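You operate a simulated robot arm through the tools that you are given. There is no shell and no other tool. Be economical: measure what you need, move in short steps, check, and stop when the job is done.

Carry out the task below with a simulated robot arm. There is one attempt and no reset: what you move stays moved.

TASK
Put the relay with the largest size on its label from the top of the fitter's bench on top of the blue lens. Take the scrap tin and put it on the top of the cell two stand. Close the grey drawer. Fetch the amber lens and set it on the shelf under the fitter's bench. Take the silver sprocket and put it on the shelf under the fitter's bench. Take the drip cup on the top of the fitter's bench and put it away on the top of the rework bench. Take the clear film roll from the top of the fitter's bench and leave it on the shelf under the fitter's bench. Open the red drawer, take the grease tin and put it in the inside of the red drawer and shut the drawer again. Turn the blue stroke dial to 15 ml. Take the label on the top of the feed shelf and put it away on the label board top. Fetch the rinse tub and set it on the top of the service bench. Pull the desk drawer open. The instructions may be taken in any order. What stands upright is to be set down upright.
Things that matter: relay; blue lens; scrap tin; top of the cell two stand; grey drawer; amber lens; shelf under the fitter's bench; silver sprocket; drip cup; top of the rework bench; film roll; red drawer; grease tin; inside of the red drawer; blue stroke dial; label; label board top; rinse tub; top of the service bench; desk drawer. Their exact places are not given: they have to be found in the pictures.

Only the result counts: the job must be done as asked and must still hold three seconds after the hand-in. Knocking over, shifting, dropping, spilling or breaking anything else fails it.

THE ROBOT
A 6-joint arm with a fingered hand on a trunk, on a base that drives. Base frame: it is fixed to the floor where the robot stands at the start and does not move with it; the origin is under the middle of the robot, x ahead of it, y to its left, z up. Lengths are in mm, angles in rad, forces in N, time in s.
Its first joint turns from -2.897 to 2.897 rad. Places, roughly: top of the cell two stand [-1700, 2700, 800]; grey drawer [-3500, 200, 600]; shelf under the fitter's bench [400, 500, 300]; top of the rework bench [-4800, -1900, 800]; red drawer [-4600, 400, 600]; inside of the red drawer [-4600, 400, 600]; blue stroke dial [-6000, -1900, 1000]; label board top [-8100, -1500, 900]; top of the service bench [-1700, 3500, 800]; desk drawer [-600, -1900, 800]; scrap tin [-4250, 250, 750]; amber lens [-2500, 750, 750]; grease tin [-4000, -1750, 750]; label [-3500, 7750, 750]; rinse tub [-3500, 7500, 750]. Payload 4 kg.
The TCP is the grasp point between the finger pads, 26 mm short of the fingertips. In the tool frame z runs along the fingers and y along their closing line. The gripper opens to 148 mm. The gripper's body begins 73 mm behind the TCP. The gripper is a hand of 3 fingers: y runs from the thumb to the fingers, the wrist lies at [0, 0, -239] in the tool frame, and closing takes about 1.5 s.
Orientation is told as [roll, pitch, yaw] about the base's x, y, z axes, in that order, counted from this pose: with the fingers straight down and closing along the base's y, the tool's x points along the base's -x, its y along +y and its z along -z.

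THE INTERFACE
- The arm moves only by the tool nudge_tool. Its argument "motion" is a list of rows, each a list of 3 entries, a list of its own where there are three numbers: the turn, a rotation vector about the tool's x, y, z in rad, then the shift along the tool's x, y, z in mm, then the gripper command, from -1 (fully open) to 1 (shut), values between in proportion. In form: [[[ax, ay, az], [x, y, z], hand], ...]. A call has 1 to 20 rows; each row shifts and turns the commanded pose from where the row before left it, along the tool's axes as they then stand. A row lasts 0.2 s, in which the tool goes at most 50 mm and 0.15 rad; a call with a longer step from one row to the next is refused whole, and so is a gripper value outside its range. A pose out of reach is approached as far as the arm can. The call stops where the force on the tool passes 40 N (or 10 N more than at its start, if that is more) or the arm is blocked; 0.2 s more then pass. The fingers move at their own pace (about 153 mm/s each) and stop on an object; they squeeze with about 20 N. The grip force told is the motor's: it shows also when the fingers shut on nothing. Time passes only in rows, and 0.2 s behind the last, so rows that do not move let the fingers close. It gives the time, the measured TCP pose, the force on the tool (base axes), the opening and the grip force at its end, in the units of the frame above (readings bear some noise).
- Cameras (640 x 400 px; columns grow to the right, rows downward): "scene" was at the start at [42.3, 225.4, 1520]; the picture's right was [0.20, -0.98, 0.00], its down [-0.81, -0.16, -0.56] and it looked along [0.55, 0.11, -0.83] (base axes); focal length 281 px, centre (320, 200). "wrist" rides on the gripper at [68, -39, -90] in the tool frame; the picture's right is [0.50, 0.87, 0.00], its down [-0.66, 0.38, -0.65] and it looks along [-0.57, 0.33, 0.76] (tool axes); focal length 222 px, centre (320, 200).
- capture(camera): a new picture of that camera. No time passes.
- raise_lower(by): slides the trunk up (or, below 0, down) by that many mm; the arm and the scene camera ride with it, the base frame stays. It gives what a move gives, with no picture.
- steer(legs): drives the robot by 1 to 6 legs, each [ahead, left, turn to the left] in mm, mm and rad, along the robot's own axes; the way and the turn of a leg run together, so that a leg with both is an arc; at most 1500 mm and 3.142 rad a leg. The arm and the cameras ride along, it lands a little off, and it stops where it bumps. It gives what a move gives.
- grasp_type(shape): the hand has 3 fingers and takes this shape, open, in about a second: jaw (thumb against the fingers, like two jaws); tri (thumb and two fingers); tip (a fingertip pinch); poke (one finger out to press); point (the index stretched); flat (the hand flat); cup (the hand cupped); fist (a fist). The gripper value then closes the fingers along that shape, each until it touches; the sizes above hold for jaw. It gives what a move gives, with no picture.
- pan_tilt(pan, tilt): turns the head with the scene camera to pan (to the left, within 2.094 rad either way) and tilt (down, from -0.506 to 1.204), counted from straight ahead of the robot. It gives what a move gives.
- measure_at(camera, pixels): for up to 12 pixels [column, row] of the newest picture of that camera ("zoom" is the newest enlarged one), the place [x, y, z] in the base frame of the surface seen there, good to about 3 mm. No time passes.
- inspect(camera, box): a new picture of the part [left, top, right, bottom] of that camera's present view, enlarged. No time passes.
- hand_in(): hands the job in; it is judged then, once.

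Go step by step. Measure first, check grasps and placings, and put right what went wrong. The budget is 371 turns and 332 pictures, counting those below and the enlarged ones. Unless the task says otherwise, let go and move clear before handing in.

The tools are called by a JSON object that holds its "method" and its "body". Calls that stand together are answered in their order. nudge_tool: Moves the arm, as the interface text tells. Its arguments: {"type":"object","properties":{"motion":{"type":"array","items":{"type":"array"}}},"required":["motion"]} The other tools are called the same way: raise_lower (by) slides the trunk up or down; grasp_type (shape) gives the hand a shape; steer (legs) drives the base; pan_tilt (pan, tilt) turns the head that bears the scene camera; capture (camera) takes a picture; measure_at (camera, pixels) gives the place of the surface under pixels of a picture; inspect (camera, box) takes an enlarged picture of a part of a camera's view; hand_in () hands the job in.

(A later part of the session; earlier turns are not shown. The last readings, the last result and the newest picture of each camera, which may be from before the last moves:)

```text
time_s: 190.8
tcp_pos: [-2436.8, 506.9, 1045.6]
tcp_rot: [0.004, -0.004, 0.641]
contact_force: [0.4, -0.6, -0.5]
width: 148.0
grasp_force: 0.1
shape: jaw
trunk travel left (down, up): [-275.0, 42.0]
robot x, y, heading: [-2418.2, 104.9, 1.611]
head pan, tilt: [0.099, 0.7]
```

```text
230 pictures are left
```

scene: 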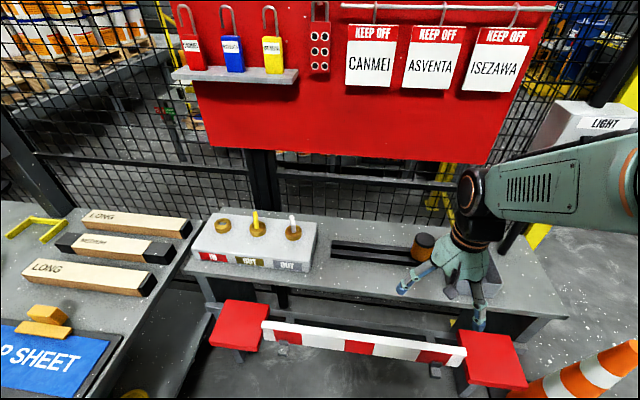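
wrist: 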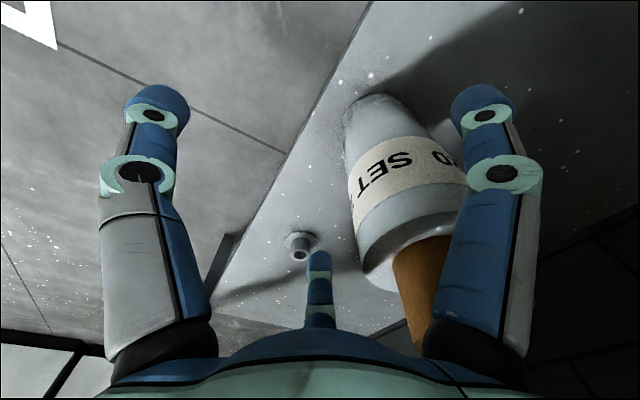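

{"method": "inspect", "body": {"camera": "scene", "box": [380, 210, 520, 320]}}

{"method": "capture", "body": {"camera": "wrist"}}

{"method": "measure_at", "body": {"camera": "scene", "pixels": [[423, 238], [416, 241], [431, 241], [420, 252], [450, 295], [330, 250], [400, 253], [520, 280], [640, 350]]}}

```text
3.64 times, centred on (450, 265) of scene
```

zoom: 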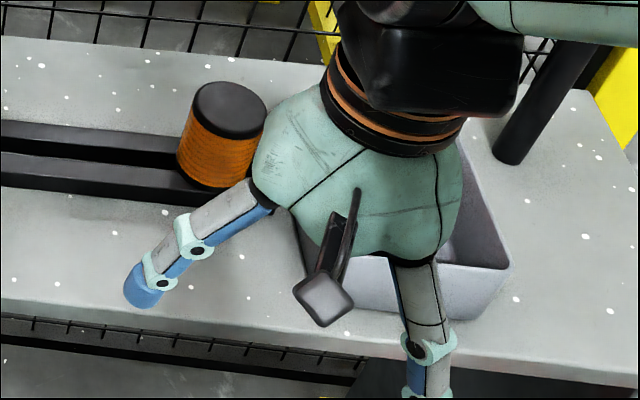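

```text
228 pictures are left
```

wrist: 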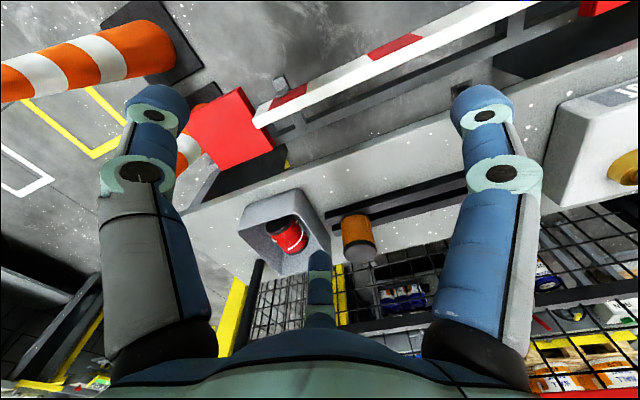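

```text
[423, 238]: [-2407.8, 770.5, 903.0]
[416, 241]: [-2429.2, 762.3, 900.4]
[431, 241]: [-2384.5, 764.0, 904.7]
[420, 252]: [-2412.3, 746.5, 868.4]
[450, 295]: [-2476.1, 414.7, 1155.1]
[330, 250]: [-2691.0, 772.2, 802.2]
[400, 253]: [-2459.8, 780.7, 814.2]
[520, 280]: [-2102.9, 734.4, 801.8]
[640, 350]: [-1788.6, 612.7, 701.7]
```

{"method": "inspect", "body": {"camera": "scene", "box": [400, 220, 460, 280]}}

{"method": "measure_at", "body": {"camera": "wrist", "pixels": [[358, 250], [347, 252], [370, 250], [358, 243], [358, 260], [300, 200], [325, 240], [250, 235]]}}

```text
6.67 times, centred on (430, 250) of scene
```

zoom: 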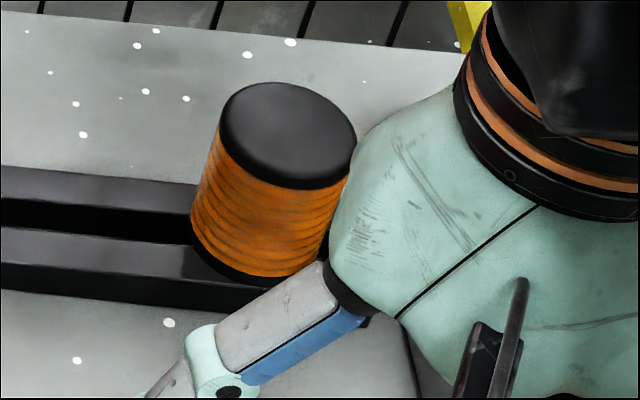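

```text
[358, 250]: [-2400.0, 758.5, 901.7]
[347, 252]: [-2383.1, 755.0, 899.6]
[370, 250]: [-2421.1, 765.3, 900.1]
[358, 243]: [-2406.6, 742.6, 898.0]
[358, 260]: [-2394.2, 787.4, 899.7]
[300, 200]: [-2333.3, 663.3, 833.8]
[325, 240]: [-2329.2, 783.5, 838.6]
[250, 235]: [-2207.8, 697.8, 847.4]
```

{"method": "measure_at", "body": {"camera": "zoom", "pixels": [[225, 120], [350, 145], [285, 90], [285, 182], [240, 100], [335, 105], [240, 160], [330, 175], [285, 135], [20, 210], [20, 270]]}}

```text
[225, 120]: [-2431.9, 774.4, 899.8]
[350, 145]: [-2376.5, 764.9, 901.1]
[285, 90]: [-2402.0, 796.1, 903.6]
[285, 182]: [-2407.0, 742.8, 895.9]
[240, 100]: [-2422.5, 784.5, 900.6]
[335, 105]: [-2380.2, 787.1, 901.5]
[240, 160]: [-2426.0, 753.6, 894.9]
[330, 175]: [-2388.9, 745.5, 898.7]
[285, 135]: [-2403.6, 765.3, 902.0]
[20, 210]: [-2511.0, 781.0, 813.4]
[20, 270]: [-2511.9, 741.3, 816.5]
```

Lens centre (-2404,769), top z 902, radius 27. Drive 80 closer then move over it.

{"method": "steer", "body": {"legs": [[80, 0, 0]]}}

```text
time_s: 191.9
tcp_pos: [-2439.8, 586.7, 1044.8]
tcp_rot: [0.004, -0.004, 0.639]
contact_force: [0.0, 0.4, 0.3]
width: 147.8
grasp_force: 0.0
shape: jaw
trunk travel left (down, up): [-275.0, 42.0]
robot x, y, heading: [-2423.7, 187.6, 1.608]
head pan, tilt: [0.099, 0.7]
```

{"method": "nudge_tool", "body": {"motion": [[[0, 0, 0], [-27.5, 24.9, 0], -0.5], [[0, 0, 0], [-27.5, 24.9, 0], -0.2], [[0, 0, 0], [-27.5, 24.9, 0], -0.2], [[0, 0, 0], [-27.5, 24.9, 0], -0.2], [[0, 0, 0], [-27.5, 24.9, 0], -0.2], [[0, 0, 0], [0, 0, 40], -0.2], [[0, 0, 0], [0, 0, 40], -0.2]]}}

{"method": "inspect", "body": {"camera": "scene", "box": [360, 180, 500, 300]}}

{"method": "capture", "body": {"camera": "wrist"}}

```text
time_s: 193.5
tcp_pos: [-2402.6, 770.5, 965.7]
tcp_rot: [0.002, -0.004, 0.639]
contact_force: [0.3, 0.3, 0.2]
width: 89.6
grasp_force: 0.0
shape: jaw
trunk travel left (down, up): [-275.0, 42.0]
robot x, y, heading: [-2420.0, 188.3, 1.607]
head pan, tilt: [0.099, 0.7]
```

```text
3.33 times, centred on (430, 240) of scene
```

zoom: 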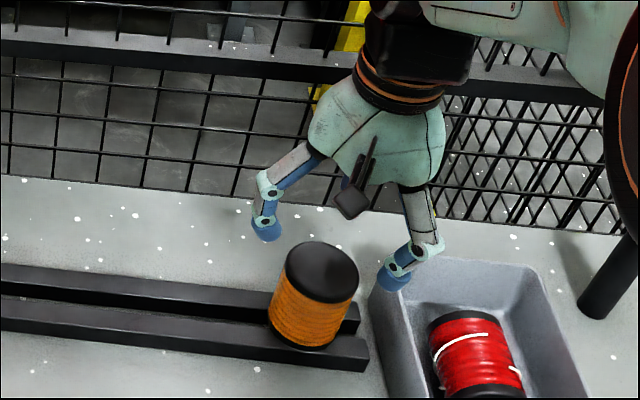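

```text
225 pictures are left
```

wrist: 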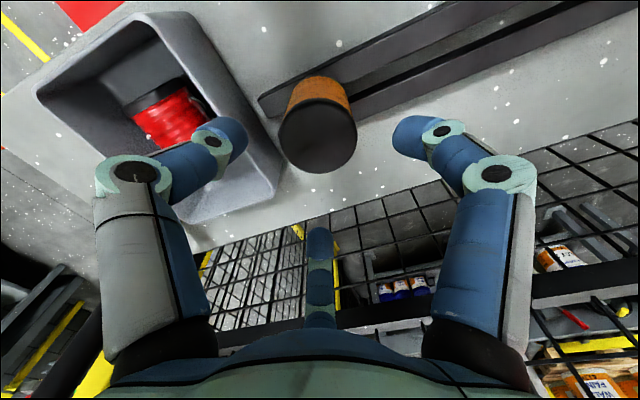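

{"method": "measure_at", "body": {"camera": "zoom", "pixels": [[150, 188], [420, 232], [107, 110], [300, 42], [100, 47], [240, 140]]}}

{"method": "measure_at", "body": {"camera": "wrist", "pixels": [[280, 230], [240, 240], [440, 180], [560, 290], [400, 318], [150, 105], [265, 190]]}}

```text
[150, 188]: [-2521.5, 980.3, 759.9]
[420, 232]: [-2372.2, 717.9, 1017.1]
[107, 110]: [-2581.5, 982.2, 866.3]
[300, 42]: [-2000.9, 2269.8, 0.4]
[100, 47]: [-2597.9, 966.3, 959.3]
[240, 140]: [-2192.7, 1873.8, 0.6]
```

```text
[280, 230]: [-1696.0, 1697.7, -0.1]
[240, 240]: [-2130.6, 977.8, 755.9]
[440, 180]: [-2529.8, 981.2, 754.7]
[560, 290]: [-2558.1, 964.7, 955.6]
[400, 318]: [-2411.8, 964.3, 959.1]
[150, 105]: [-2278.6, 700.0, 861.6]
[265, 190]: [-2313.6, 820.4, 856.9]
```

{"method": "nudge_tool", "body": {"motion": [[[0, 0, 0], [0, 0, 40], -0.2], [[0, 0, 0], [0, 0, 35], -0.2], [[0, 0, 0], [0, 0, 15], -0.2]]}}

{"method": "inspect", "body": {"camera": "scene", "box": [360, 180, 500, 300]}}

```text
time_s: 194.3
tcp_pos: [-2403.0, 769.3, 876.7]
tcp_rot: [0.002, -0.004, 0.64]
contact_force: [-0.1, -0.2, 0.2]
width: 89.1
grasp_force: 0.0
shape: jaw
trunk travel left (down, up): [-275.0, 42.0]
robot x, y, heading: [-2421.9, 185.9, 1.607]
head pan, tilt: [0.099, 0.7]
```

```text
3.33 times, centred on (430, 240) of scene
```

zoom: 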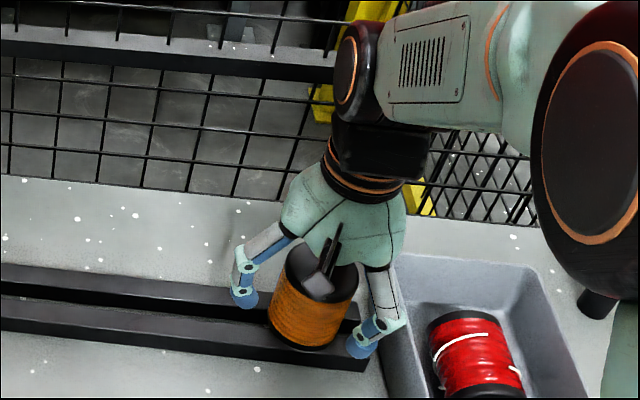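

{"method": "nudge_tool", "body": {"motion": [[[0, 0, 0], [0, 0, 0], 0.1], [[0, 0, 0], [0, 0, 0], 0.4], [[0, 0, 0], [0, 0, 0], 0.7], [[0, 0, 0], [0, 0, 0], 1], [[0, 0, 0], [0, 0, 0], 1], [[0, 0, 0], [0, 0, 0], 1], [[0, 0, 0], [0, 0, -15], 1], [[0, 0, 0], [0, 0, -30], 1], [[0, 0, 0], [0, 0, -40], 1], [[0, 0, 0], [0, 0, -40], 1], [[0, 0, 0], [0, 0, -40], 1]]}}

{"method": "inspect", "body": {"camera": "scene", "box": [360, 180, 500, 300]}}

{"method": "capture", "body": {"camera": "wrist"}}

```text
time_s: 196.7
tcp_pos: [-2403.5, 769.6, 1039.1]
tcp_rot: [0.005, -0.004, 0.64]
contact_force: [0.5, -0.4, -1.2]
width: 52.7
grasp_force: 20.0
shape: jaw
trunk travel left (down, up): [-275.0, 42.0]
robot x, y, heading: [-2425.0, 186.8, 1.607]
head pan, tilt: [0.099, 0.7]
```

```text
3.33 times, centred on (430, 240) of scene
```

zoom: 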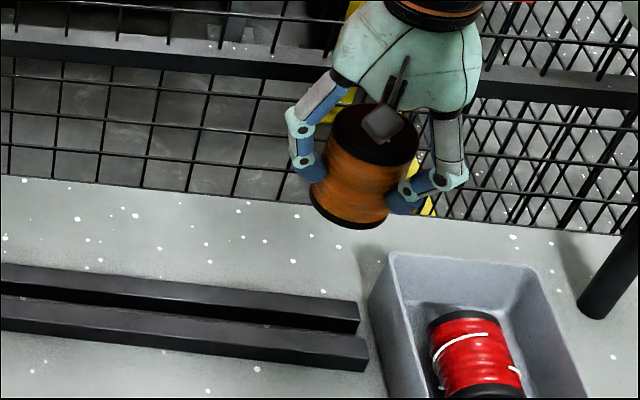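

```text
222 pictures are left
```

wrist: 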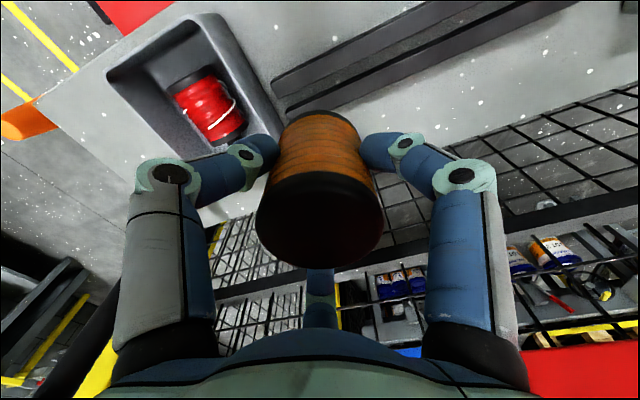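

Held. Retract, drive back to the fitter's bench standing off at (-900,650).

{"method": "nudge_tool", "body": {"motion": [[[0, 0, 0], [24, -32, 0], 1], [[0, 0, 0], [24, -32, 0], 1], [[0, 0, 0], [24, -32, 0], 1], [[0, 0, 0], [24, -32, 0], 1], [[0, 0, 0], [24, -32, 0], 1], [[0, 0, 0], [24, -32, 0], 1]]}}

{"method": "steer", "body": {"legs": [[-400, 0, 0], [0, 0, -1.607], [1490, 0, 0], [0, 860, 0]]}}

{"method": "raise_lower", "body": {"by": -275}}

{"method": "pan_tilt", "body": {"pan": 0.1, "tilt": 0.6}}

{"method": "capture", "body": {"camera": "scene"}}

```text
time_s: 198.1
tcp_pos: [-2401.9, 527.1, 1038.7]
tcp_rot: [0.004, -0.004, 0.639]
contact_force: [0.0, 1.1, -0.5]
width: 52.7
grasp_force: 20.7
shape: jaw
trunk travel left (down, up): [-275.0, 42.0]
robot x, y, heading: [-2428.4, 185.9, 1.607]
head pan, tilt: [0.099, 0.7]
```

```text
time_s: 215.6
tcp_pos: [-609.2, 642.1, 1039.4]
tcp_rot: [0.004, -0.005, -0.947]
contact_force: [0.2, 0.7, -2.6]
width: 52.5
grasp_force: 19.9
shape: jaw
trunk travel left (down, up): [-275.0, 42.0]
robot x, y, heading: [-951.3, 667.9, 0.019]
head pan, tilt: [0.099, 0.7]
```

```text
time_s: 218.4
tcp_pos: [-608.0, 641.6, 723.2]
tcp_rot: [-0.09, 0.06, -0.951]
contact_force: [-0.1, -0.3, -2.0]
width: 52.4
grasp_force: 20.5
shape: jaw
trunk travel left (down, up): [0.0, 317.0]
robot x, y, heading: [-946.6, 668.4, 0.018]
head pan, tilt: [0.099, 0.7]
```

```text
time_s: 219.1
tcp_pos: [-608.1, 641.9, 723.8]
tcp_rot: [-0.089, 0.058, -0.949]
contact_force: [-0.3, 0.8, -1.8]
width: 52.5
grasp_force: 19.8
shape: jaw
trunk travel left (down, up): [0.0, 317.0]
robot x, y, heading: [-950.9, 669.4, 0.022]
head pan, tilt: [0.099, 0.6]
```

```text
221 pictures are left
```

scene: 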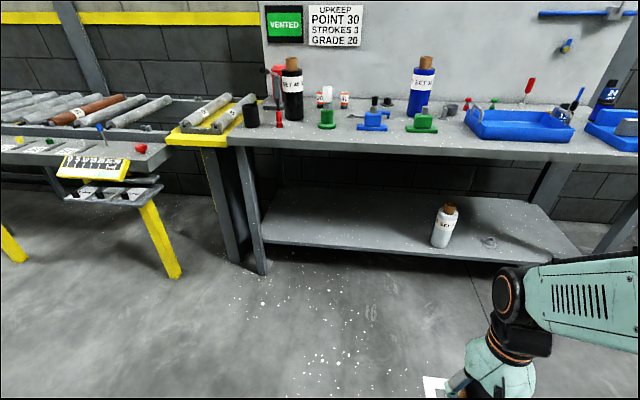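

{"method": "nudge_tool", "body": {"motion": [[[-0.089, -0.058, 0], [0, 0, 0], 1], [[0, 0, 0], [-16.2, 24.9, 37.4], 1], [[0, 0, 0], [-16.2, 24.9, 37.4], 1], [[0, 0, 0], [-16.2, 24.9, 37.4], 1], [[0, 0, 0], [-16.2, 24.9, 37.4], 1], [[0, 0, 0], [-16.2, 24.9, 37.4], 1], [[0, 0, 0], [-16.2, 24.9, 37.4], 1], [[0, 0, 0], [-16.2, 24.9, 37.4], 1], [[0, 0, 0], [-16.2, 24.9, 37.4], 1], [[0, 0, 0], [-16.2, 24.9, 37.4], 1], [[0, 0, 0], [-16.2, 24.9, 37.4], 1]]}}

{"method": "capture", "body": {"camera": "scene"}}

{"method": "capture", "body": {"camera": "wrist"}}

```text
time_s: 221.5
tcp_pos: [-312.8, 656.2, 349.1]
tcp_rot: [-0.001, 0.0, -0.949]
contact_force: [0.2, -0.8, -0.9]
width: 52.0
grasp_force: 19.8
shape: jaw
trunk travel left (down, up): [0.0, 317.0]
robot x, y, heading: [-946.2, 667.5, 0.02]
head pan, tilt: [0.099, 0.6]
```

```text
220 pictures are left
```

scene: 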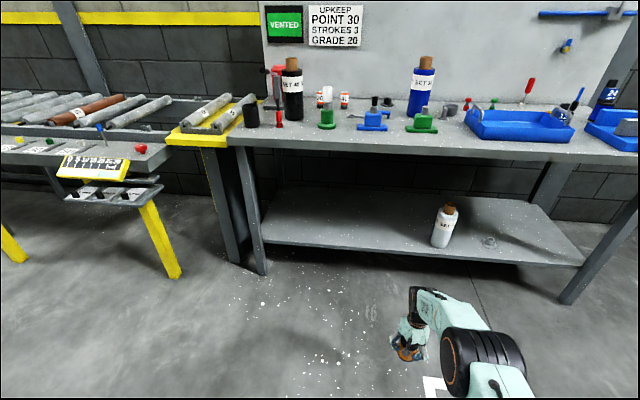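

```text
219 pictures are left
```

wrist: 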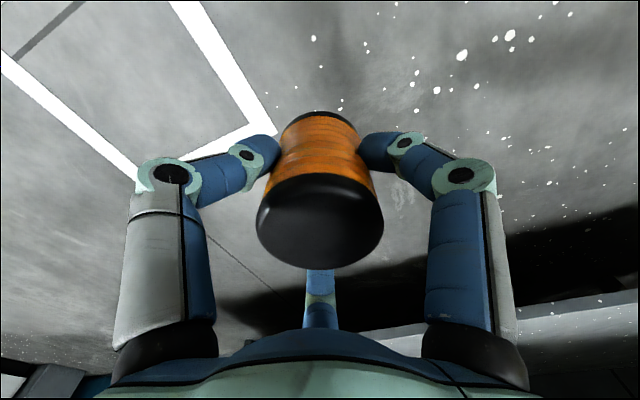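

{"method": "steer", "body": {"legs": [[645, 0, -0.01]]}}

{"method": "capture", "body": {"camera": "scene"}}

{"method": "capture", "body": {"camera": "wrist"}}

```text
time_s: 225.0
tcp_pos: [326.3, 666.9, 348.1]
tcp_rot: [-0.001, 0.001, -0.952]
contact_force: [0.2, 0.1, -2.2]
width: 52.3
grasp_force: 20.0
shape: jaw
trunk travel left (down, up): [0.0, 317.0]
robot x, y, heading: [-311.6, 677.8, 0.021]
head pan, tilt: [0.099, 0.6]
```

```text
218 pictures are left
```

scene: 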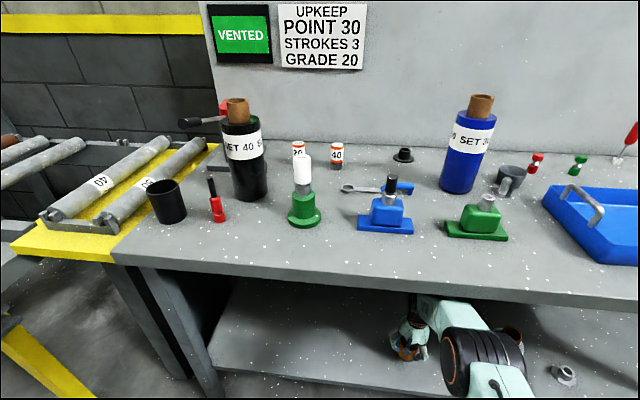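

```text
217 pictures are left
```

wrist: 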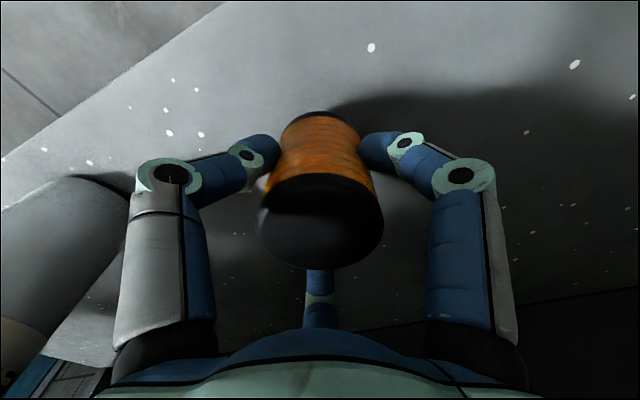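

{"method": "nudge_tool", "body": {"motion": [[[0, 0, 0], [0, 0, 15], 1], [[0, 0, 0], [0, 0, 5], 1], [[0, 0, 0], [0, 0, 2], 1], [[0, 0, 0], [0, 0, 0], 1]]}}

```text
time_s: 226.0
tcp_pos: [326.1, 665.0, 328.1]
tcp_rot: [0.001, 0.002, -0.95]
contact_force: [0.4, 1.4, -0.8]
width: 52.5
grasp_force: 20.2
shape: jaw
trunk travel left (down, up): [0.0, 317.0]
robot x, y, heading: [-309.7, 679.4, 0.02]
head pan, tilt: [0.099, 0.6]
```

{"method": "nudge_tool", "body": {"motion": [[[0, 0, 0], [0, 0, 2], 1], [[0, 0, 0], [0, 0, 2], 1], [[0, 0, 0], [0, 0, 0], 1]]}}

{"method": "nudge_tool", "body": {"motion": [[[0, 0, 0], [0, 0, 2], 1], [[0, 0, 0], [0, 0, 0], 1]]}}

```text
time_s: 226.8
tcp_pos: [326.9, 665.8, 324.6]
tcp_rot: [0.002, 0.002, -0.95]
contact_force: [-0.9, -0.1, 4.7]
width: 52.1
grasp_force: 20.2
shape: jaw
trunk travel left (down, up): [0.0, 317.0]
robot x, y, heading: [-311.3, 681.3, 0.017]
head pan, tilt: [0.099, 0.6]
```

```text
time_s: 227.4
tcp_pos: [327.4, 664.7, 323.6]
tcp_rot: [0.001, 0.0, -0.95]
contact_force: [-2.1, -2.4, 16.0]
width: 52.8
grasp_force: 20.5
shape: jaw
trunk travel left (down, up): [0.0, 317.0]
robot x, y, heading: [-310.8, 682.0, 0.022]
head pan, tilt: [0.099, 0.6]
```

Contact firm (16 N). Open, then rise 90 so the tips clear the lens.

{"method": "nudge_tool", "body": {"motion": [[[0, 0, 0], [0, 0, -2], 1], [[0, 0, 0], [0, 0, 0], 0.2], [[0, 0, 0], [0, 0, 0], 0], [[0, 0, 0], [0, 0, 0], -0.3], [[0, 0, 0], [0, 0, 0], -0.3], [[0, 0, 0], [0, 0, -30], -0.3], [[0, 0, 0], [0, 0, -30], -0.3], [[0, 0, 0], [0, 0, -25], -0.3]]}}

{"method": "capture", "body": {"camera": "wrist"}}

```text
time_s: 229.2
tcp_pos: [282.4, 667.7, 351.9]
tcp_rot: [-0.077, 0.057, -0.956]
contact_force: [-0.6, 0.7, 0.4]
width: 96.0
grasp_force: 0.0
shape: jaw
trunk travel left (down, up): [0.0, 317.0]
robot x, y, heading: [-311.3, 677.4, 0.015]
head pan, tilt: [0.099, 0.6]
```

```text
216 pictures are left
```

wrist: 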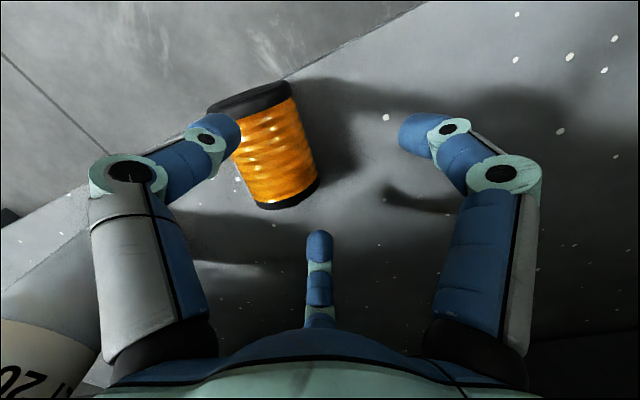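

The lens looks tipped after an arm transient. Let me wait and look closely.

{"method": "nudge_tool", "body": {"motion": [[[0, 0, 0], [0, 0, 0], -0.3], [[0, 0, 0], [0, 0, 0], -0.3], [[0, 0, 0], [0, 0, 0], -0.3], [[0, 0, 0], [0, 0, 0], -0.3]]}}

{"method": "capture", "body": {"camera": "wrist"}}

{"method": "measure_at", "body": {"camera": "wrist", "pixels": [[250, 98], [275, 150], [290, 200], [300, 120], [240, 160], [280, 185]]}}

```text
time_s: 230.2
tcp_pos: [284.3, 666.8, 352.7]
tcp_rot: [-0.076, 0.058, -0.954]
contact_force: [0.7, 0.3, -0.4]
width: 95.7
grasp_force: 0.0
shape: jaw
trunk travel left (down, up): [0.0, 317.0]
robot x, y, heading: [-308.4, 680.4, 0.015]
head pan, tilt: [0.099, 0.6]
```

```text
215 pictures are left
```

wrist: 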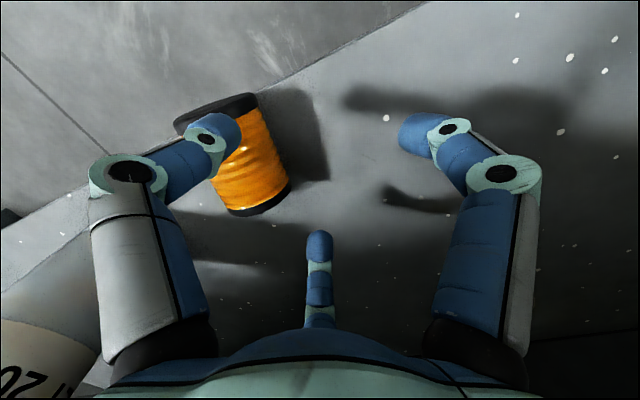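

```text
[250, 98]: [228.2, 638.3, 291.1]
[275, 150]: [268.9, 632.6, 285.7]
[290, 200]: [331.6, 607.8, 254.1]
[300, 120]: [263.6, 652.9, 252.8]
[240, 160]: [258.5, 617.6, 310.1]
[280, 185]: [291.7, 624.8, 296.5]
```

The forearm was pressing against the bench underside as I rose (TCP stuck at 352, x −44), which tipped the lens onto its side on the shelf. Fingertips (z≈326) are above it (≈310), so I drive straight back out, which relieves the forearm.

{"method": "steer", "body": {"legs": [[-60, 0, 0]]}}

{"method": "capture", "body": {"camera": "wrist"}}

{"method": "capture", "body": {"camera": "scene"}}

```text
time_s: 231.2
tcp_pos: [269.1, 665.4, 408.8]
tcp_rot: [0.003, 0.002, -0.95]
contact_force: [-0.1, 0.1, 0.1]
width: 96.2
grasp_force: 0.0
shape: jaw
trunk travel left (down, up): [0.0, 317.0]
robot x, y, heading: [-371.3, 679.9, 0.018]
head pan, tilt: [0.099, 0.6]
```

```text
214 pictures are left
```

wrist: 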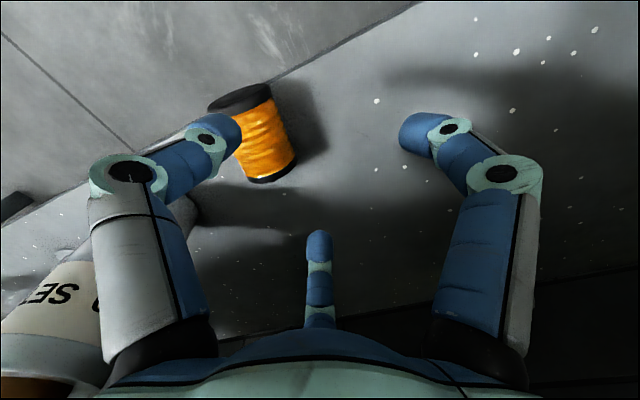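

```text
213 pictures are left
```

scene: 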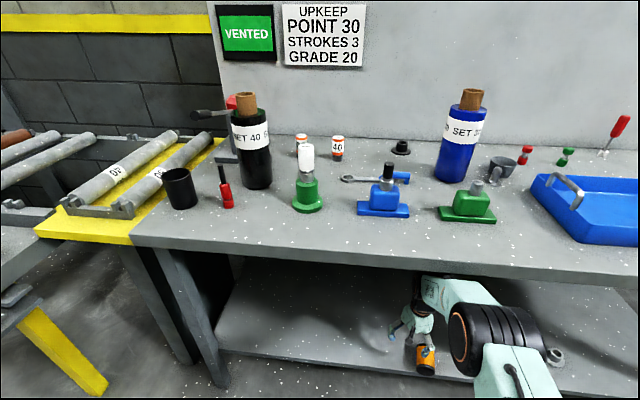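

The lens rests on its side near the shelf edge with its axis roughly along x. I'll measure it well for a re-grasp.

{"method": "inspect", "body": {"camera": "wrist", "box": [180, 60, 340, 200]}}

{"method": "measure_at", "body": {"camera": "zoom", "pixels": [[230, 160], [330, 105], [250, 130], [340, 130], [440, 350], [400, 370], [450, 320], [380, 150], [350, 260], [300, 350], [410, 270], [320, 300]]}}

{"method": "inspect", "body": {"camera": "scene", "box": [370, 290, 480, 390]}}

```text
2.86 times, centred on (260, 130) of wrist
```

zoom: 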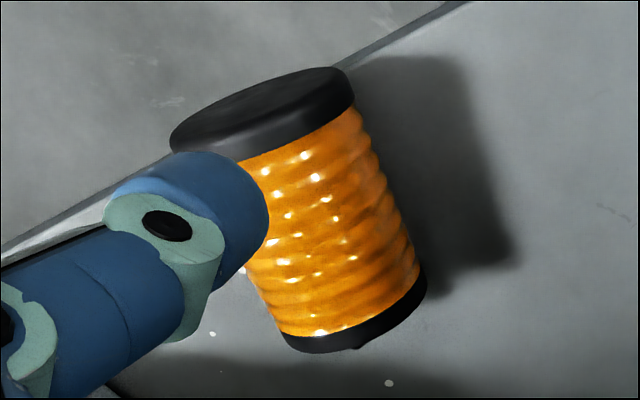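

```text
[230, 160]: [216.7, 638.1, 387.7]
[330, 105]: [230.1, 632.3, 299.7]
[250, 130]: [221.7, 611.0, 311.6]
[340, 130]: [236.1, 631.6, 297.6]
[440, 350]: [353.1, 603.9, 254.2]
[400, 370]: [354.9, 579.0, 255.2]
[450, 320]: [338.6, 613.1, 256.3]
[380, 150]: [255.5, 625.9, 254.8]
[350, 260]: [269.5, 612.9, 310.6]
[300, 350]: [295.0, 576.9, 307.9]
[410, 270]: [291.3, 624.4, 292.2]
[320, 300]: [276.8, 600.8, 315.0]
```

```text
4.00 times, centred on (425, 340) of scene
```

zoom: 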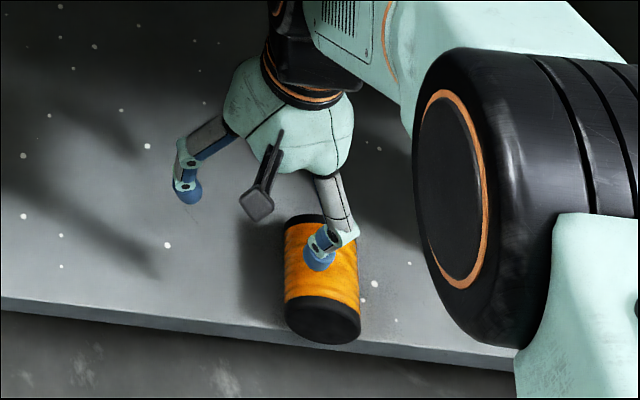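

{"method": "measure_at", "body": {"camera": "zoom", "pixels": [[322, 325], [300, 325], [345, 330], [320, 310], [318, 298], [300, 218], [310, 232], [345, 240], [350, 280], [292, 270], [100, 303], [320, 205]]}}

```text
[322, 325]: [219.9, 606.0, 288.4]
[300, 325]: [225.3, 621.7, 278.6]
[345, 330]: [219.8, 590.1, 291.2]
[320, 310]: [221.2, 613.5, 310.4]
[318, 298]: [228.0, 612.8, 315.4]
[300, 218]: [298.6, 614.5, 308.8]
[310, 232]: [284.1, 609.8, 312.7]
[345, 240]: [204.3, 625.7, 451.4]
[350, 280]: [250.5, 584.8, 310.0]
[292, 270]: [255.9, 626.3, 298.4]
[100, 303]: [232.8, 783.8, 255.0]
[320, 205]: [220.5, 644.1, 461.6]
```

Lens axis runs from (220,606) to ≈(308,593), diameter 54. Plan: pinch it with one finger on its rear end and two on its sides, then pitch the tool to horizontal so it's upright. First align above.

{"method": "nudge_tool", "body": {"motion": [[[0, 0, -0.135], [0, 0, 0], -0.5], [[0, 0, -0.135], [0, 0, 0], -0.5], [[0, 0, 0], [-24, -23.6, 0], -0.5], [[0, 0, 0], [-24, -23.6, 0], -0.5], [[0, 0, 0], [0, 0, 20], -0.5], [[0, 0, 0], [0, 0, 0], -0.5]]}}

{"method": "capture", "body": {"camera": "wrist"}}

{"method": "inspect", "body": {"camera": "scene", "box": [370, 290, 480, 390]}}

```text
time_s: 232.6
tcp_pos: [276.5, 597.8, 387.6]
tcp_rot: [0.002, 0.0, -0.681]
contact_force: [-0.1, 0.6, 0.0]
width: 110.7
grasp_force: 0.1
shape: jaw
trunk travel left (down, up): [0.0, 317.0]
robot x, y, heading: [-367.7, 679.5, 0.014]
head pan, tilt: [0.099, 0.6]
```

```text
210 pictures are left
```

wrist: 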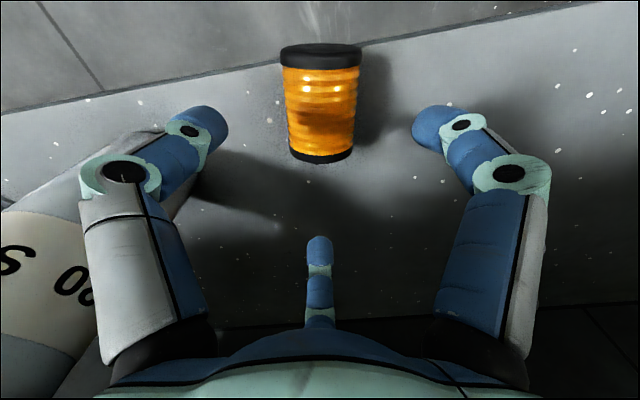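

```text
4.00 times, centred on (425, 340) of scene
```

zoom: 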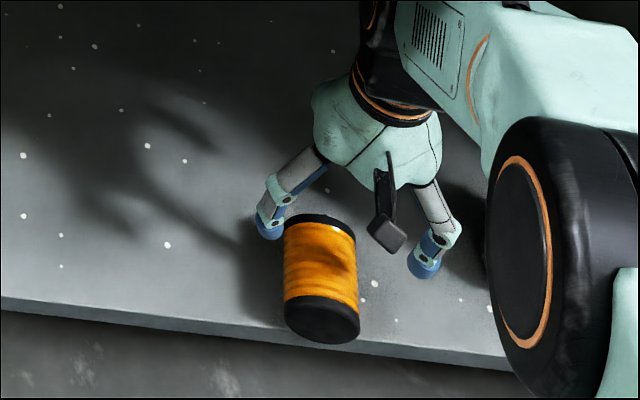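

Nicely aligned in the wrist view (lens centred at column 320). Verify ends then descend.

{"method": "measure_at", "body": {"camera": "wrist", "pixels": [[320, 148], [320, 155], [320, 160], [292, 100], [352, 100], [320, 60], [320, 48], [320, 165]]}}

{"method": "nudge_tool", "body": {"motion": [[[0, 0, 0], [0, 0, 35], -0.5], [[0, 0, 0], [0, 0, 35], -0.5]]}}

{"method": "capture", "body": {"camera": "wrist"}}

```text
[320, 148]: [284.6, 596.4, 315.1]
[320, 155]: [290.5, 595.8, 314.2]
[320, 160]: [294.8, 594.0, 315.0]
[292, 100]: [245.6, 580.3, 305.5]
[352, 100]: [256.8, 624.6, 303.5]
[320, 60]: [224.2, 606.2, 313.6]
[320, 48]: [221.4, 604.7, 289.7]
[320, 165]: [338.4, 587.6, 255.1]
```

```text
time_s: 233.2
tcp_pos: [276.1, 596.9, 318.4]
tcp_rot: [0.002, 0.0, -0.682]
contact_force: [-0.4, 0.7, -0.2]
width: 110.5
grasp_force: 0.0
shape: jaw
trunk travel left (down, up): [0.0, 317.0]
robot x, y, heading: [-368.5, 681.5, 0.015]
head pan, tilt: [0.099, 0.6]
```

```text
208 pictures are left
```

wrist: 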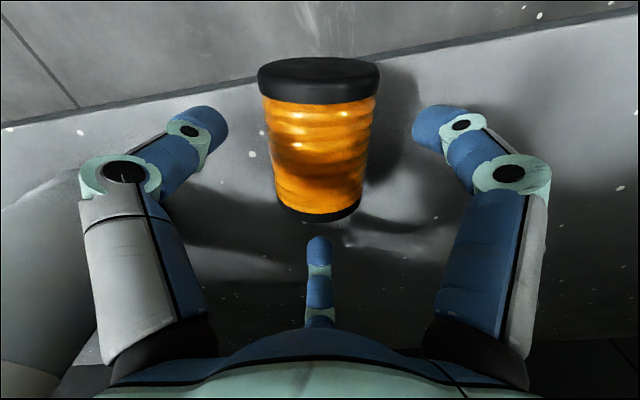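

{"method": "nudge_tool", "body": {"motion": [[[0, 0, 0], [6.8, -4.3, 15], -0.5], [[0, 0, 0], [0, 0, 14], -0.5], [[0, 0, 0], [0, 0, 0], -0.2], [[0, 0, 0], [0, 0, 0], 0], [[0, 0, 0], [0, 0, 0], 0.2], [[0, 0, 0], [0, 0, 0], 0.4], [[0, 0, 0], [0, 0, 0], 0.7], [[0, 0, 0], [0, 0, 0], 1], [[0, 0, 0], [0, 0, 0], 1], [[0, 0, 0], [0, 0, 0], 1]]}}

{"method": "capture", "body": {"camera": "wrist"}}

{"method": "inspect", "body": {"camera": "scene", "box": [370, 290, 480, 390]}}

```text
time_s: 235.4
tcp_pos: [263.5, 598.8, 291.8]
tcp_rot: [0.004, 0.002, -0.684]
contact_force: [0.1, 0.6, 0.0]
width: 53.1
grasp_force: 20.2
shape: jaw
out of reach, approached as far as the arm can: row 2
trunk travel left (down, up): [0.0, 317.0]
robot x, y, heading: [-371.1, 677.1, 0.023]
head pan, tilt: [0.099, 0.6]
```

```text
207 pictures are left
```

wrist: 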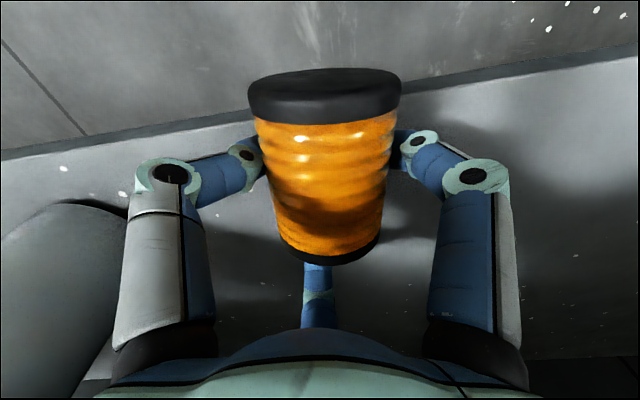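

```text
4.00 times, centred on (425, 340) of scene
```

zoom: 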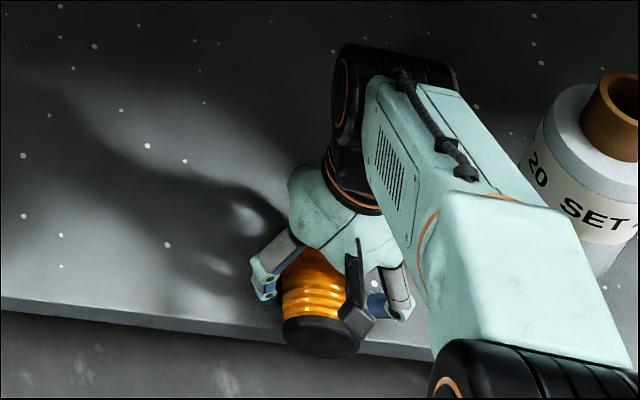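

Gripped (53 mm). Lift 25, drive back clear of the bench.

{"method": "nudge_tool", "body": {"motion": [[[0, 0, 0], [0, 0, -12], 1], [[0, 0, 0], [0, 0, -15], 1], [[0, 0, 0], [0, 0, 0], 1]]}}

{"method": "steer", "body": {"legs": [[-500, 0, -0.02]]}}

{"method": "capture", "body": {"camera": "wrist"}}

{"method": "capture", "body": {"camera": "scene"}}

```text
time_s: 236.2
tcp_pos: [263.6, 600.5, 319.3]
tcp_rot: [0.001, -0.001, -0.683]
contact_force: [-1.0, 0.8, -1.9]
width: 52.9
grasp_force: 19.2
shape: jaw
trunk travel left (down, up): [0.0, 317.0]
robot x, y, heading: [-367.9, 677.1, 0.016]
head pan, tilt: [0.099, 0.6]
```

```text
time_s: 239.2
tcp_pos: [-245.6, 584.2, 319.1]
tcp_rot: [0.001, 0.0, -0.706]
contact_force: [-0.1, 0.5, -0.9]
width: 52.7
grasp_force: 19.7
shape: jaw
trunk travel left (down, up): [0.0, 317.0]
robot x, y, heading: [-875.3, 676.2, -0.01]
head pan, tilt: [0.099, 0.6]
```

```text
205 pictures are left
```

wrist: 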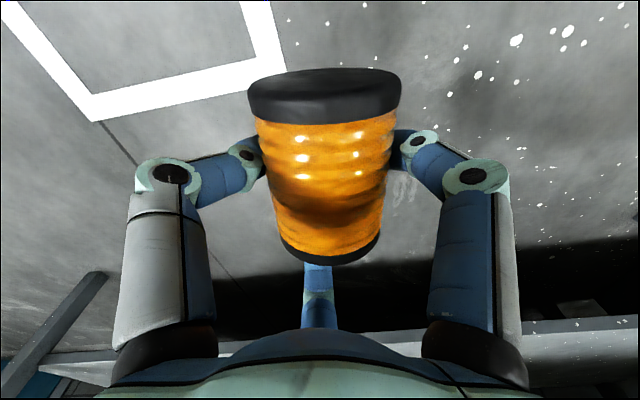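

```text
204 pictures are left
```

scene: 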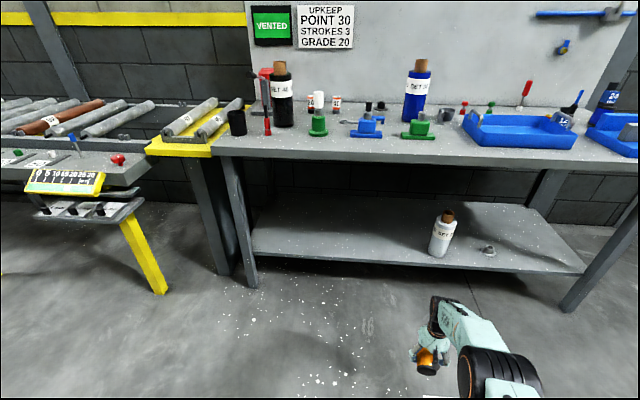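

{"method": "nudge_tool", "body": {"motion": [[[0, 0, 0], [26.6, -22.7, -20], 1], [[0, 0, 0], [26.6, -22.7, -20], 1], [[0, 0, 0], [26.6, -22.7, -20], 1], [[0, 0, 0], [26.6, -22.7, -20], 1], [[0, 0, 0], [26.6, -22.7, -20], 1], [[-0.07, -0.1212, 0], [0, 0, 0], 1], [[-0.07, -0.1212, 0], [0, 0, 0], 1], [[-0.07, -0.1212, 0], [0, 0, 0], 1], [[-0.07, -0.1212, 0], [0, 0, 0], 1], [[-0.07, -0.1212, 0], [0, 0, 0], 1], [[-0.07, -0.1212, 0], [0, 0, 0], 1]]}}

{"method": "capture", "body": {"camera": "scene"}}

```text
time_s: 241.6
tcp_pos: [-420.7, 574.7, 418.6]
tcp_rot: [0.399, -0.666, -0.834]
contact_force: [0.4, 0.1, -1.0]
width: 52.8
grasp_force: 19.6
shape: jaw
out of reach, approached as far as the arm can: row 6, 7
trunk travel left (down, up): [0.0, 317.0]
robot x, y, heading: [-870.8, 674.8, -0.006]
head pan, tilt: [0.099, 0.6]
```

```text
203 pictures are left
```

scene: 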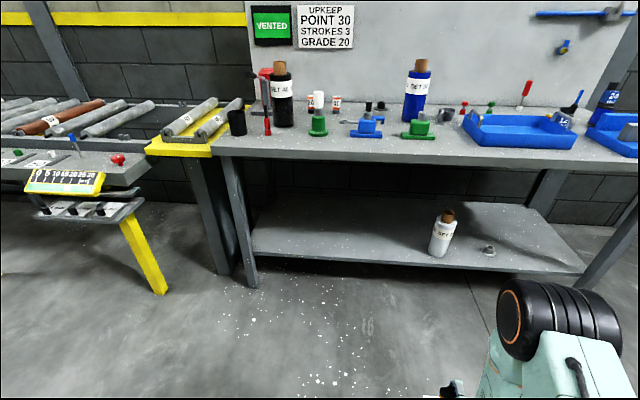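

{"method": "nudge_tool", "body": {"motion": [[[0, 0, 0], [-20, 19.8, 25.5], 1], [[0, 0, 0], [-20, 19.8, 25.5], 1], [[0, 0, 0], [-20, 19.8, 25.5], 1], [[0, 0, 0], [-20, 19.8, 25.5], 1], [[-0.0675, -0.117, 0], [0, 0, 0], 1], [[-0.0675, -0.117, 0], [0, 0, 0], 1], [[-0.0675, -0.117, 0], [0, 0, 0], 1], [[-0.0675, -0.117, 0], [0, 0, 0], 1], [[-0.0675, -0.117, 0], [0, 0, 0], 1], [[-0.0675, -0.117, 0], [0, 0, 0], 1]]}}

{"method": "pan_tilt", "body": {"pan": -0.1, "tilt": 0.9}}

{"method": "capture", "body": {"camera": "scene"}}

{"method": "capture", "body": {"camera": "wrist"}}

```text
time_s: 243.8
tcp_pos: [-270.9, 572.2, 417.3]
tcp_rot: [1.569, -1.092, -1.759]
contact_force: [0.6, -0.4, -1.2]
width: 52.4
grasp_force: 19.9
shape: jaw
trunk travel left (down, up): [0.0, 317.0]
robot x, y, heading: [-875.3, 679.3, -0.01]
head pan, tilt: [0.099, 0.6]
```

```text
time_s: 244.6
tcp_pos: [-269.5, 572.7, 416.1]
tcp_rot: [1.561, -1.094, -1.753]
contact_force: [-0.1, 0.3, -1.2]
width: 52.2
grasp_force: 20.1
shape: jaw
trunk travel left (down, up): [0.0, 317.0]
robot x, y, heading: [-875.6, 675.4, -0.007]
head pan, tilt: [-0.099, 0.901]
```

```text
202 pictures are left
```

scene: 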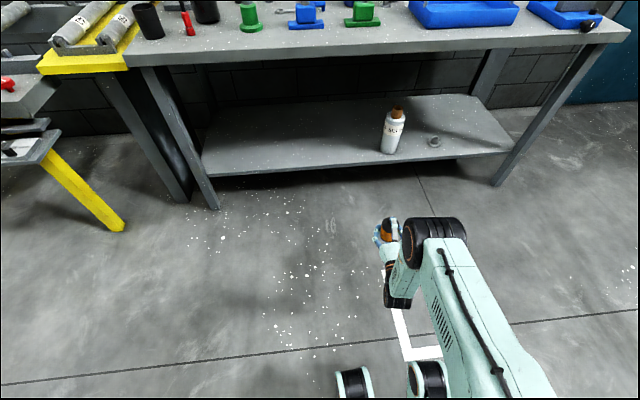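

```text
201 pictures are left
```

wrist: 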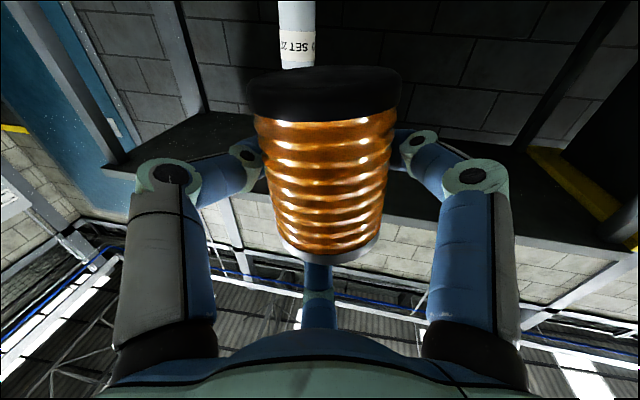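

Tool is horizontal and the lens upright (base at TCP−45). Check where the elbow is relative to the tool before driving in.

{"method": "measure_at", "body": {"camera": "scene", "pixels": [[440, 222], [460, 235], [410, 235], [415, 280], [385, 225], [386, 238], [400, 300], [380, 240]]}}

{"method": "inspect", "body": {"camera": "scene", "box": [350, 200, 480, 320]}}

```text
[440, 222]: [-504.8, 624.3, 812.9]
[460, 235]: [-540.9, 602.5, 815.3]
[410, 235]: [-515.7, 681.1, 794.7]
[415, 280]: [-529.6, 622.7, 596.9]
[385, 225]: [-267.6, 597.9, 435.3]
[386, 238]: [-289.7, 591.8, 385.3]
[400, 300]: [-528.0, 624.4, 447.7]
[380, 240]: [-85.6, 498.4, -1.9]
```

```text
3.33 times, centred on (415, 260) of scene
```

zoom: 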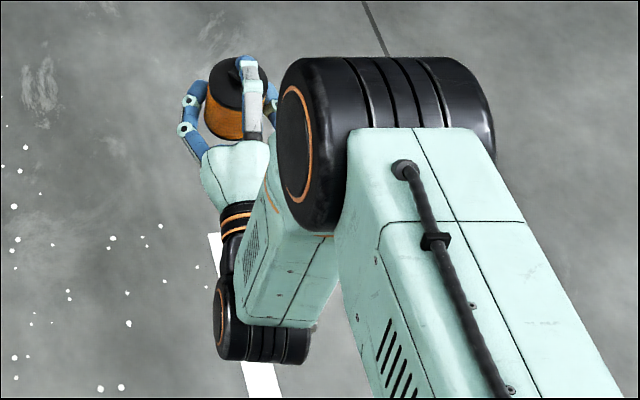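

Elbow is 225 mm behind the tool, so it stays outside the bench. Lower to 316 and drive in.

{"method": "nudge_tool", "body": {"motion": [[[0, 0, 0], [29.6, -15.3, 0], 1], [[0, 0, 0], [29.6, -15.3, 0], 1], [[0, 0, 0], [29.6, -15.3, 0], 1]]}}

{"method": "steer", "body": {"legs": [[0, 50, 0.007], [450, 0, 0]]}}

{"method": "pan_tilt", "body": {"pan": -0.05, "tilt": 0.7}}

{"method": "capture", "body": {"camera": "scene"}}

{"method": "inspect", "body": {"camera": "scene", "box": [320, 200, 480, 330]}}

```text
time_s: 245.4
tcp_pos: [-270.1, 574.1, 316.0]
tcp_rot: [1.564, -1.093, -1.756]
contact_force: [-0.8, 1.0, -2.0]
width: 52.2
grasp_force: 19.9
shape: jaw
trunk travel left (down, up): [0.0, 317.0]
robot x, y, heading: [-876.5, 676.7, -0.006]
head pan, tilt: [-0.099, 0.901]
```

```text
time_s: 248.6
tcp_pos: [178.7, 628.2, 315.5]
tcp_rot: [1.564, -1.094, -1.747]
contact_force: [1.0, 0.3, -1.4]
width: 52.1
grasp_force: 19.6
shape: jaw
trunk travel left (down, up): [0.0, 317.0]
robot x, y, heading: [-427.3, 729.1, -0.002]
head pan, tilt: [-0.099, 0.901]
```

```text
time_s: 249.3
tcp_pos: [179.8, 626.9, 317.2]
tcp_rot: [1.565, -1.092, -1.748]
contact_force: [0.5, -0.3, -1.5]
width: 52.3
grasp_force: 20.0
shape: jaw
trunk travel left (down, up): [0.0, 317.0]
robot x, y, heading: [-424.4, 725.1, -0.0]
head pan, tilt: [-0.051, 0.7]
```

```text
199 pictures are left
```

scene: 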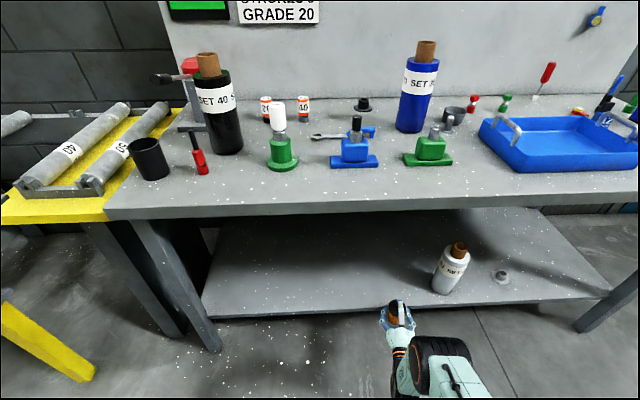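

```text
3.08 times, centred on (400, 265) of scene
```

zoom: 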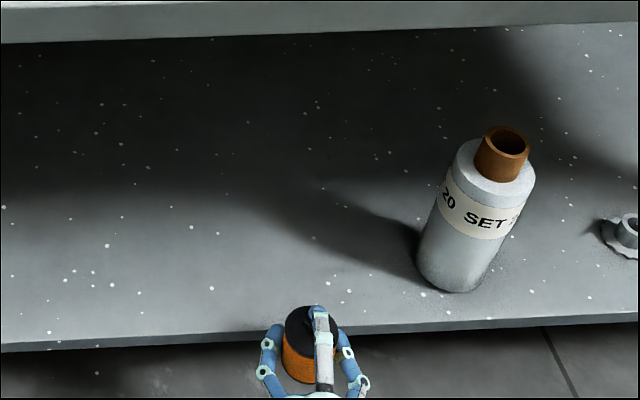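

{"method": "steer", "body": {"legs": [[108, 0, 0]]}}

{"method": "nudge_tool", "body": {"motion": [[[0, 0, 0], [7.1, -3.7, 0], 1], [[0, 0, 0], [3.6, -1.8, 0], 1], [[0, 0, 0], [0, 0, 0], 1]]}}

{"method": "inspect", "body": {"camera": "scene", "box": [320, 240, 480, 370]}}

{"method": "capture", "body": {"camera": "wrist"}}

```text
time_s: 250.5
tcp_pos: [287.1, 627.7, 316.8]
tcp_rot: [1.563, -1.092, -1.747]
contact_force: [1.4, 0.7, -0.3]
width: 51.9
grasp_force: 19.8
shape: jaw
trunk travel left (down, up): [0.0, 317.0]
robot x, y, heading: [-314.4, 725.7, -0.0]
head pan, tilt: [-0.051, 0.7]
```

```text
time_s: 251.3
tcp_pos: [289.5, 626.9, 307.9]
tcp_rot: [1.578, -1.091, -1.764]
contact_force: [5.8, -7.5, 27.9]
width: 51.2
grasp_force: 19.9
shape: jaw
trunk travel left (down, up): [0.0, 317.0]
robot x, y, heading: [-314.9, 727.5, -0.001]
head pan, tilt: [-0.051, 0.7]
```

```text
3.08 times, centred on (400, 305) of scene
```

zoom: 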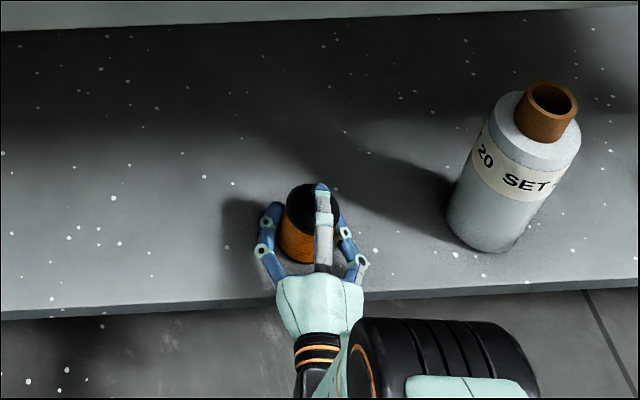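

```text
196 pictures are left
```

wrist: 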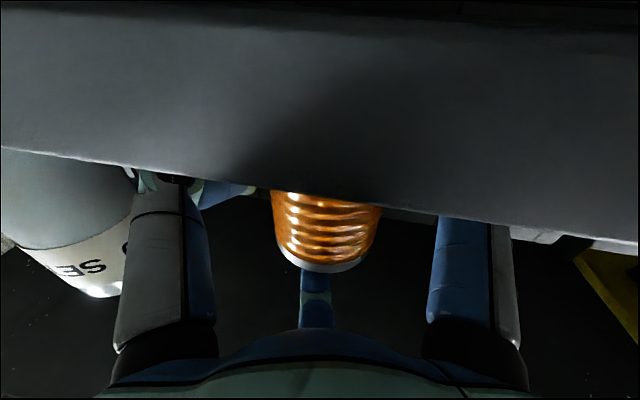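

{"method": "inspect", "body": {"camera": "scene", "box": [370, 290, 430, 340]}}

{"method": "measure_at", "body": {"camera": "zoom", "pixels": [[250, 60], [210, 100], [330, 110], [240, 200], [300, 40], [215, 160], [180, 250], [215, 210], [190, 130]]}}

```text
8.00 times, centred on (400, 315) of scene
```

zoom: 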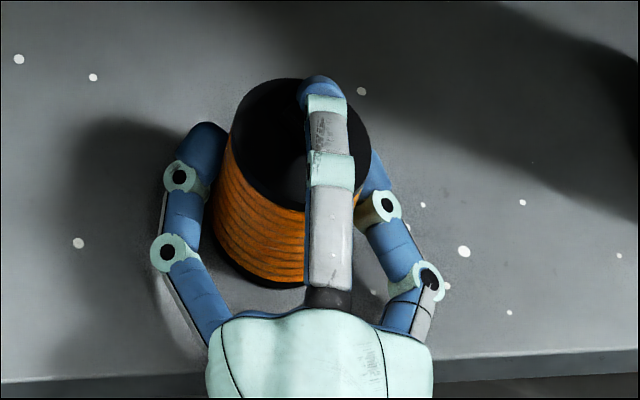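

```text
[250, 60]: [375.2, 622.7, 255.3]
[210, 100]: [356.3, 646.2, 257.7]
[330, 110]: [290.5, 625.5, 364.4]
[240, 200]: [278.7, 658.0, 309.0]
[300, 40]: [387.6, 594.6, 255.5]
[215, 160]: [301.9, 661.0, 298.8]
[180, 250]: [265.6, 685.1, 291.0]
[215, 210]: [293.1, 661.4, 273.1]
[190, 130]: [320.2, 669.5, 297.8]
```

{"method": "measure_at", "body": {"camera": "zoom", "pixels": [[270, 110], [270, 140], [270, 180], [250, 120], [290, 100], [245, 265], [225, 240], [270, 275]]}}

```text
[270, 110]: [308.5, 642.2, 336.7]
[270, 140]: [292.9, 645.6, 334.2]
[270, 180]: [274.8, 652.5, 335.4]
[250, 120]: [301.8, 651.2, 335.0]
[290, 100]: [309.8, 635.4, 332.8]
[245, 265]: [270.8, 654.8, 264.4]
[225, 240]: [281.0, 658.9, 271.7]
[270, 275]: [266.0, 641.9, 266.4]
```

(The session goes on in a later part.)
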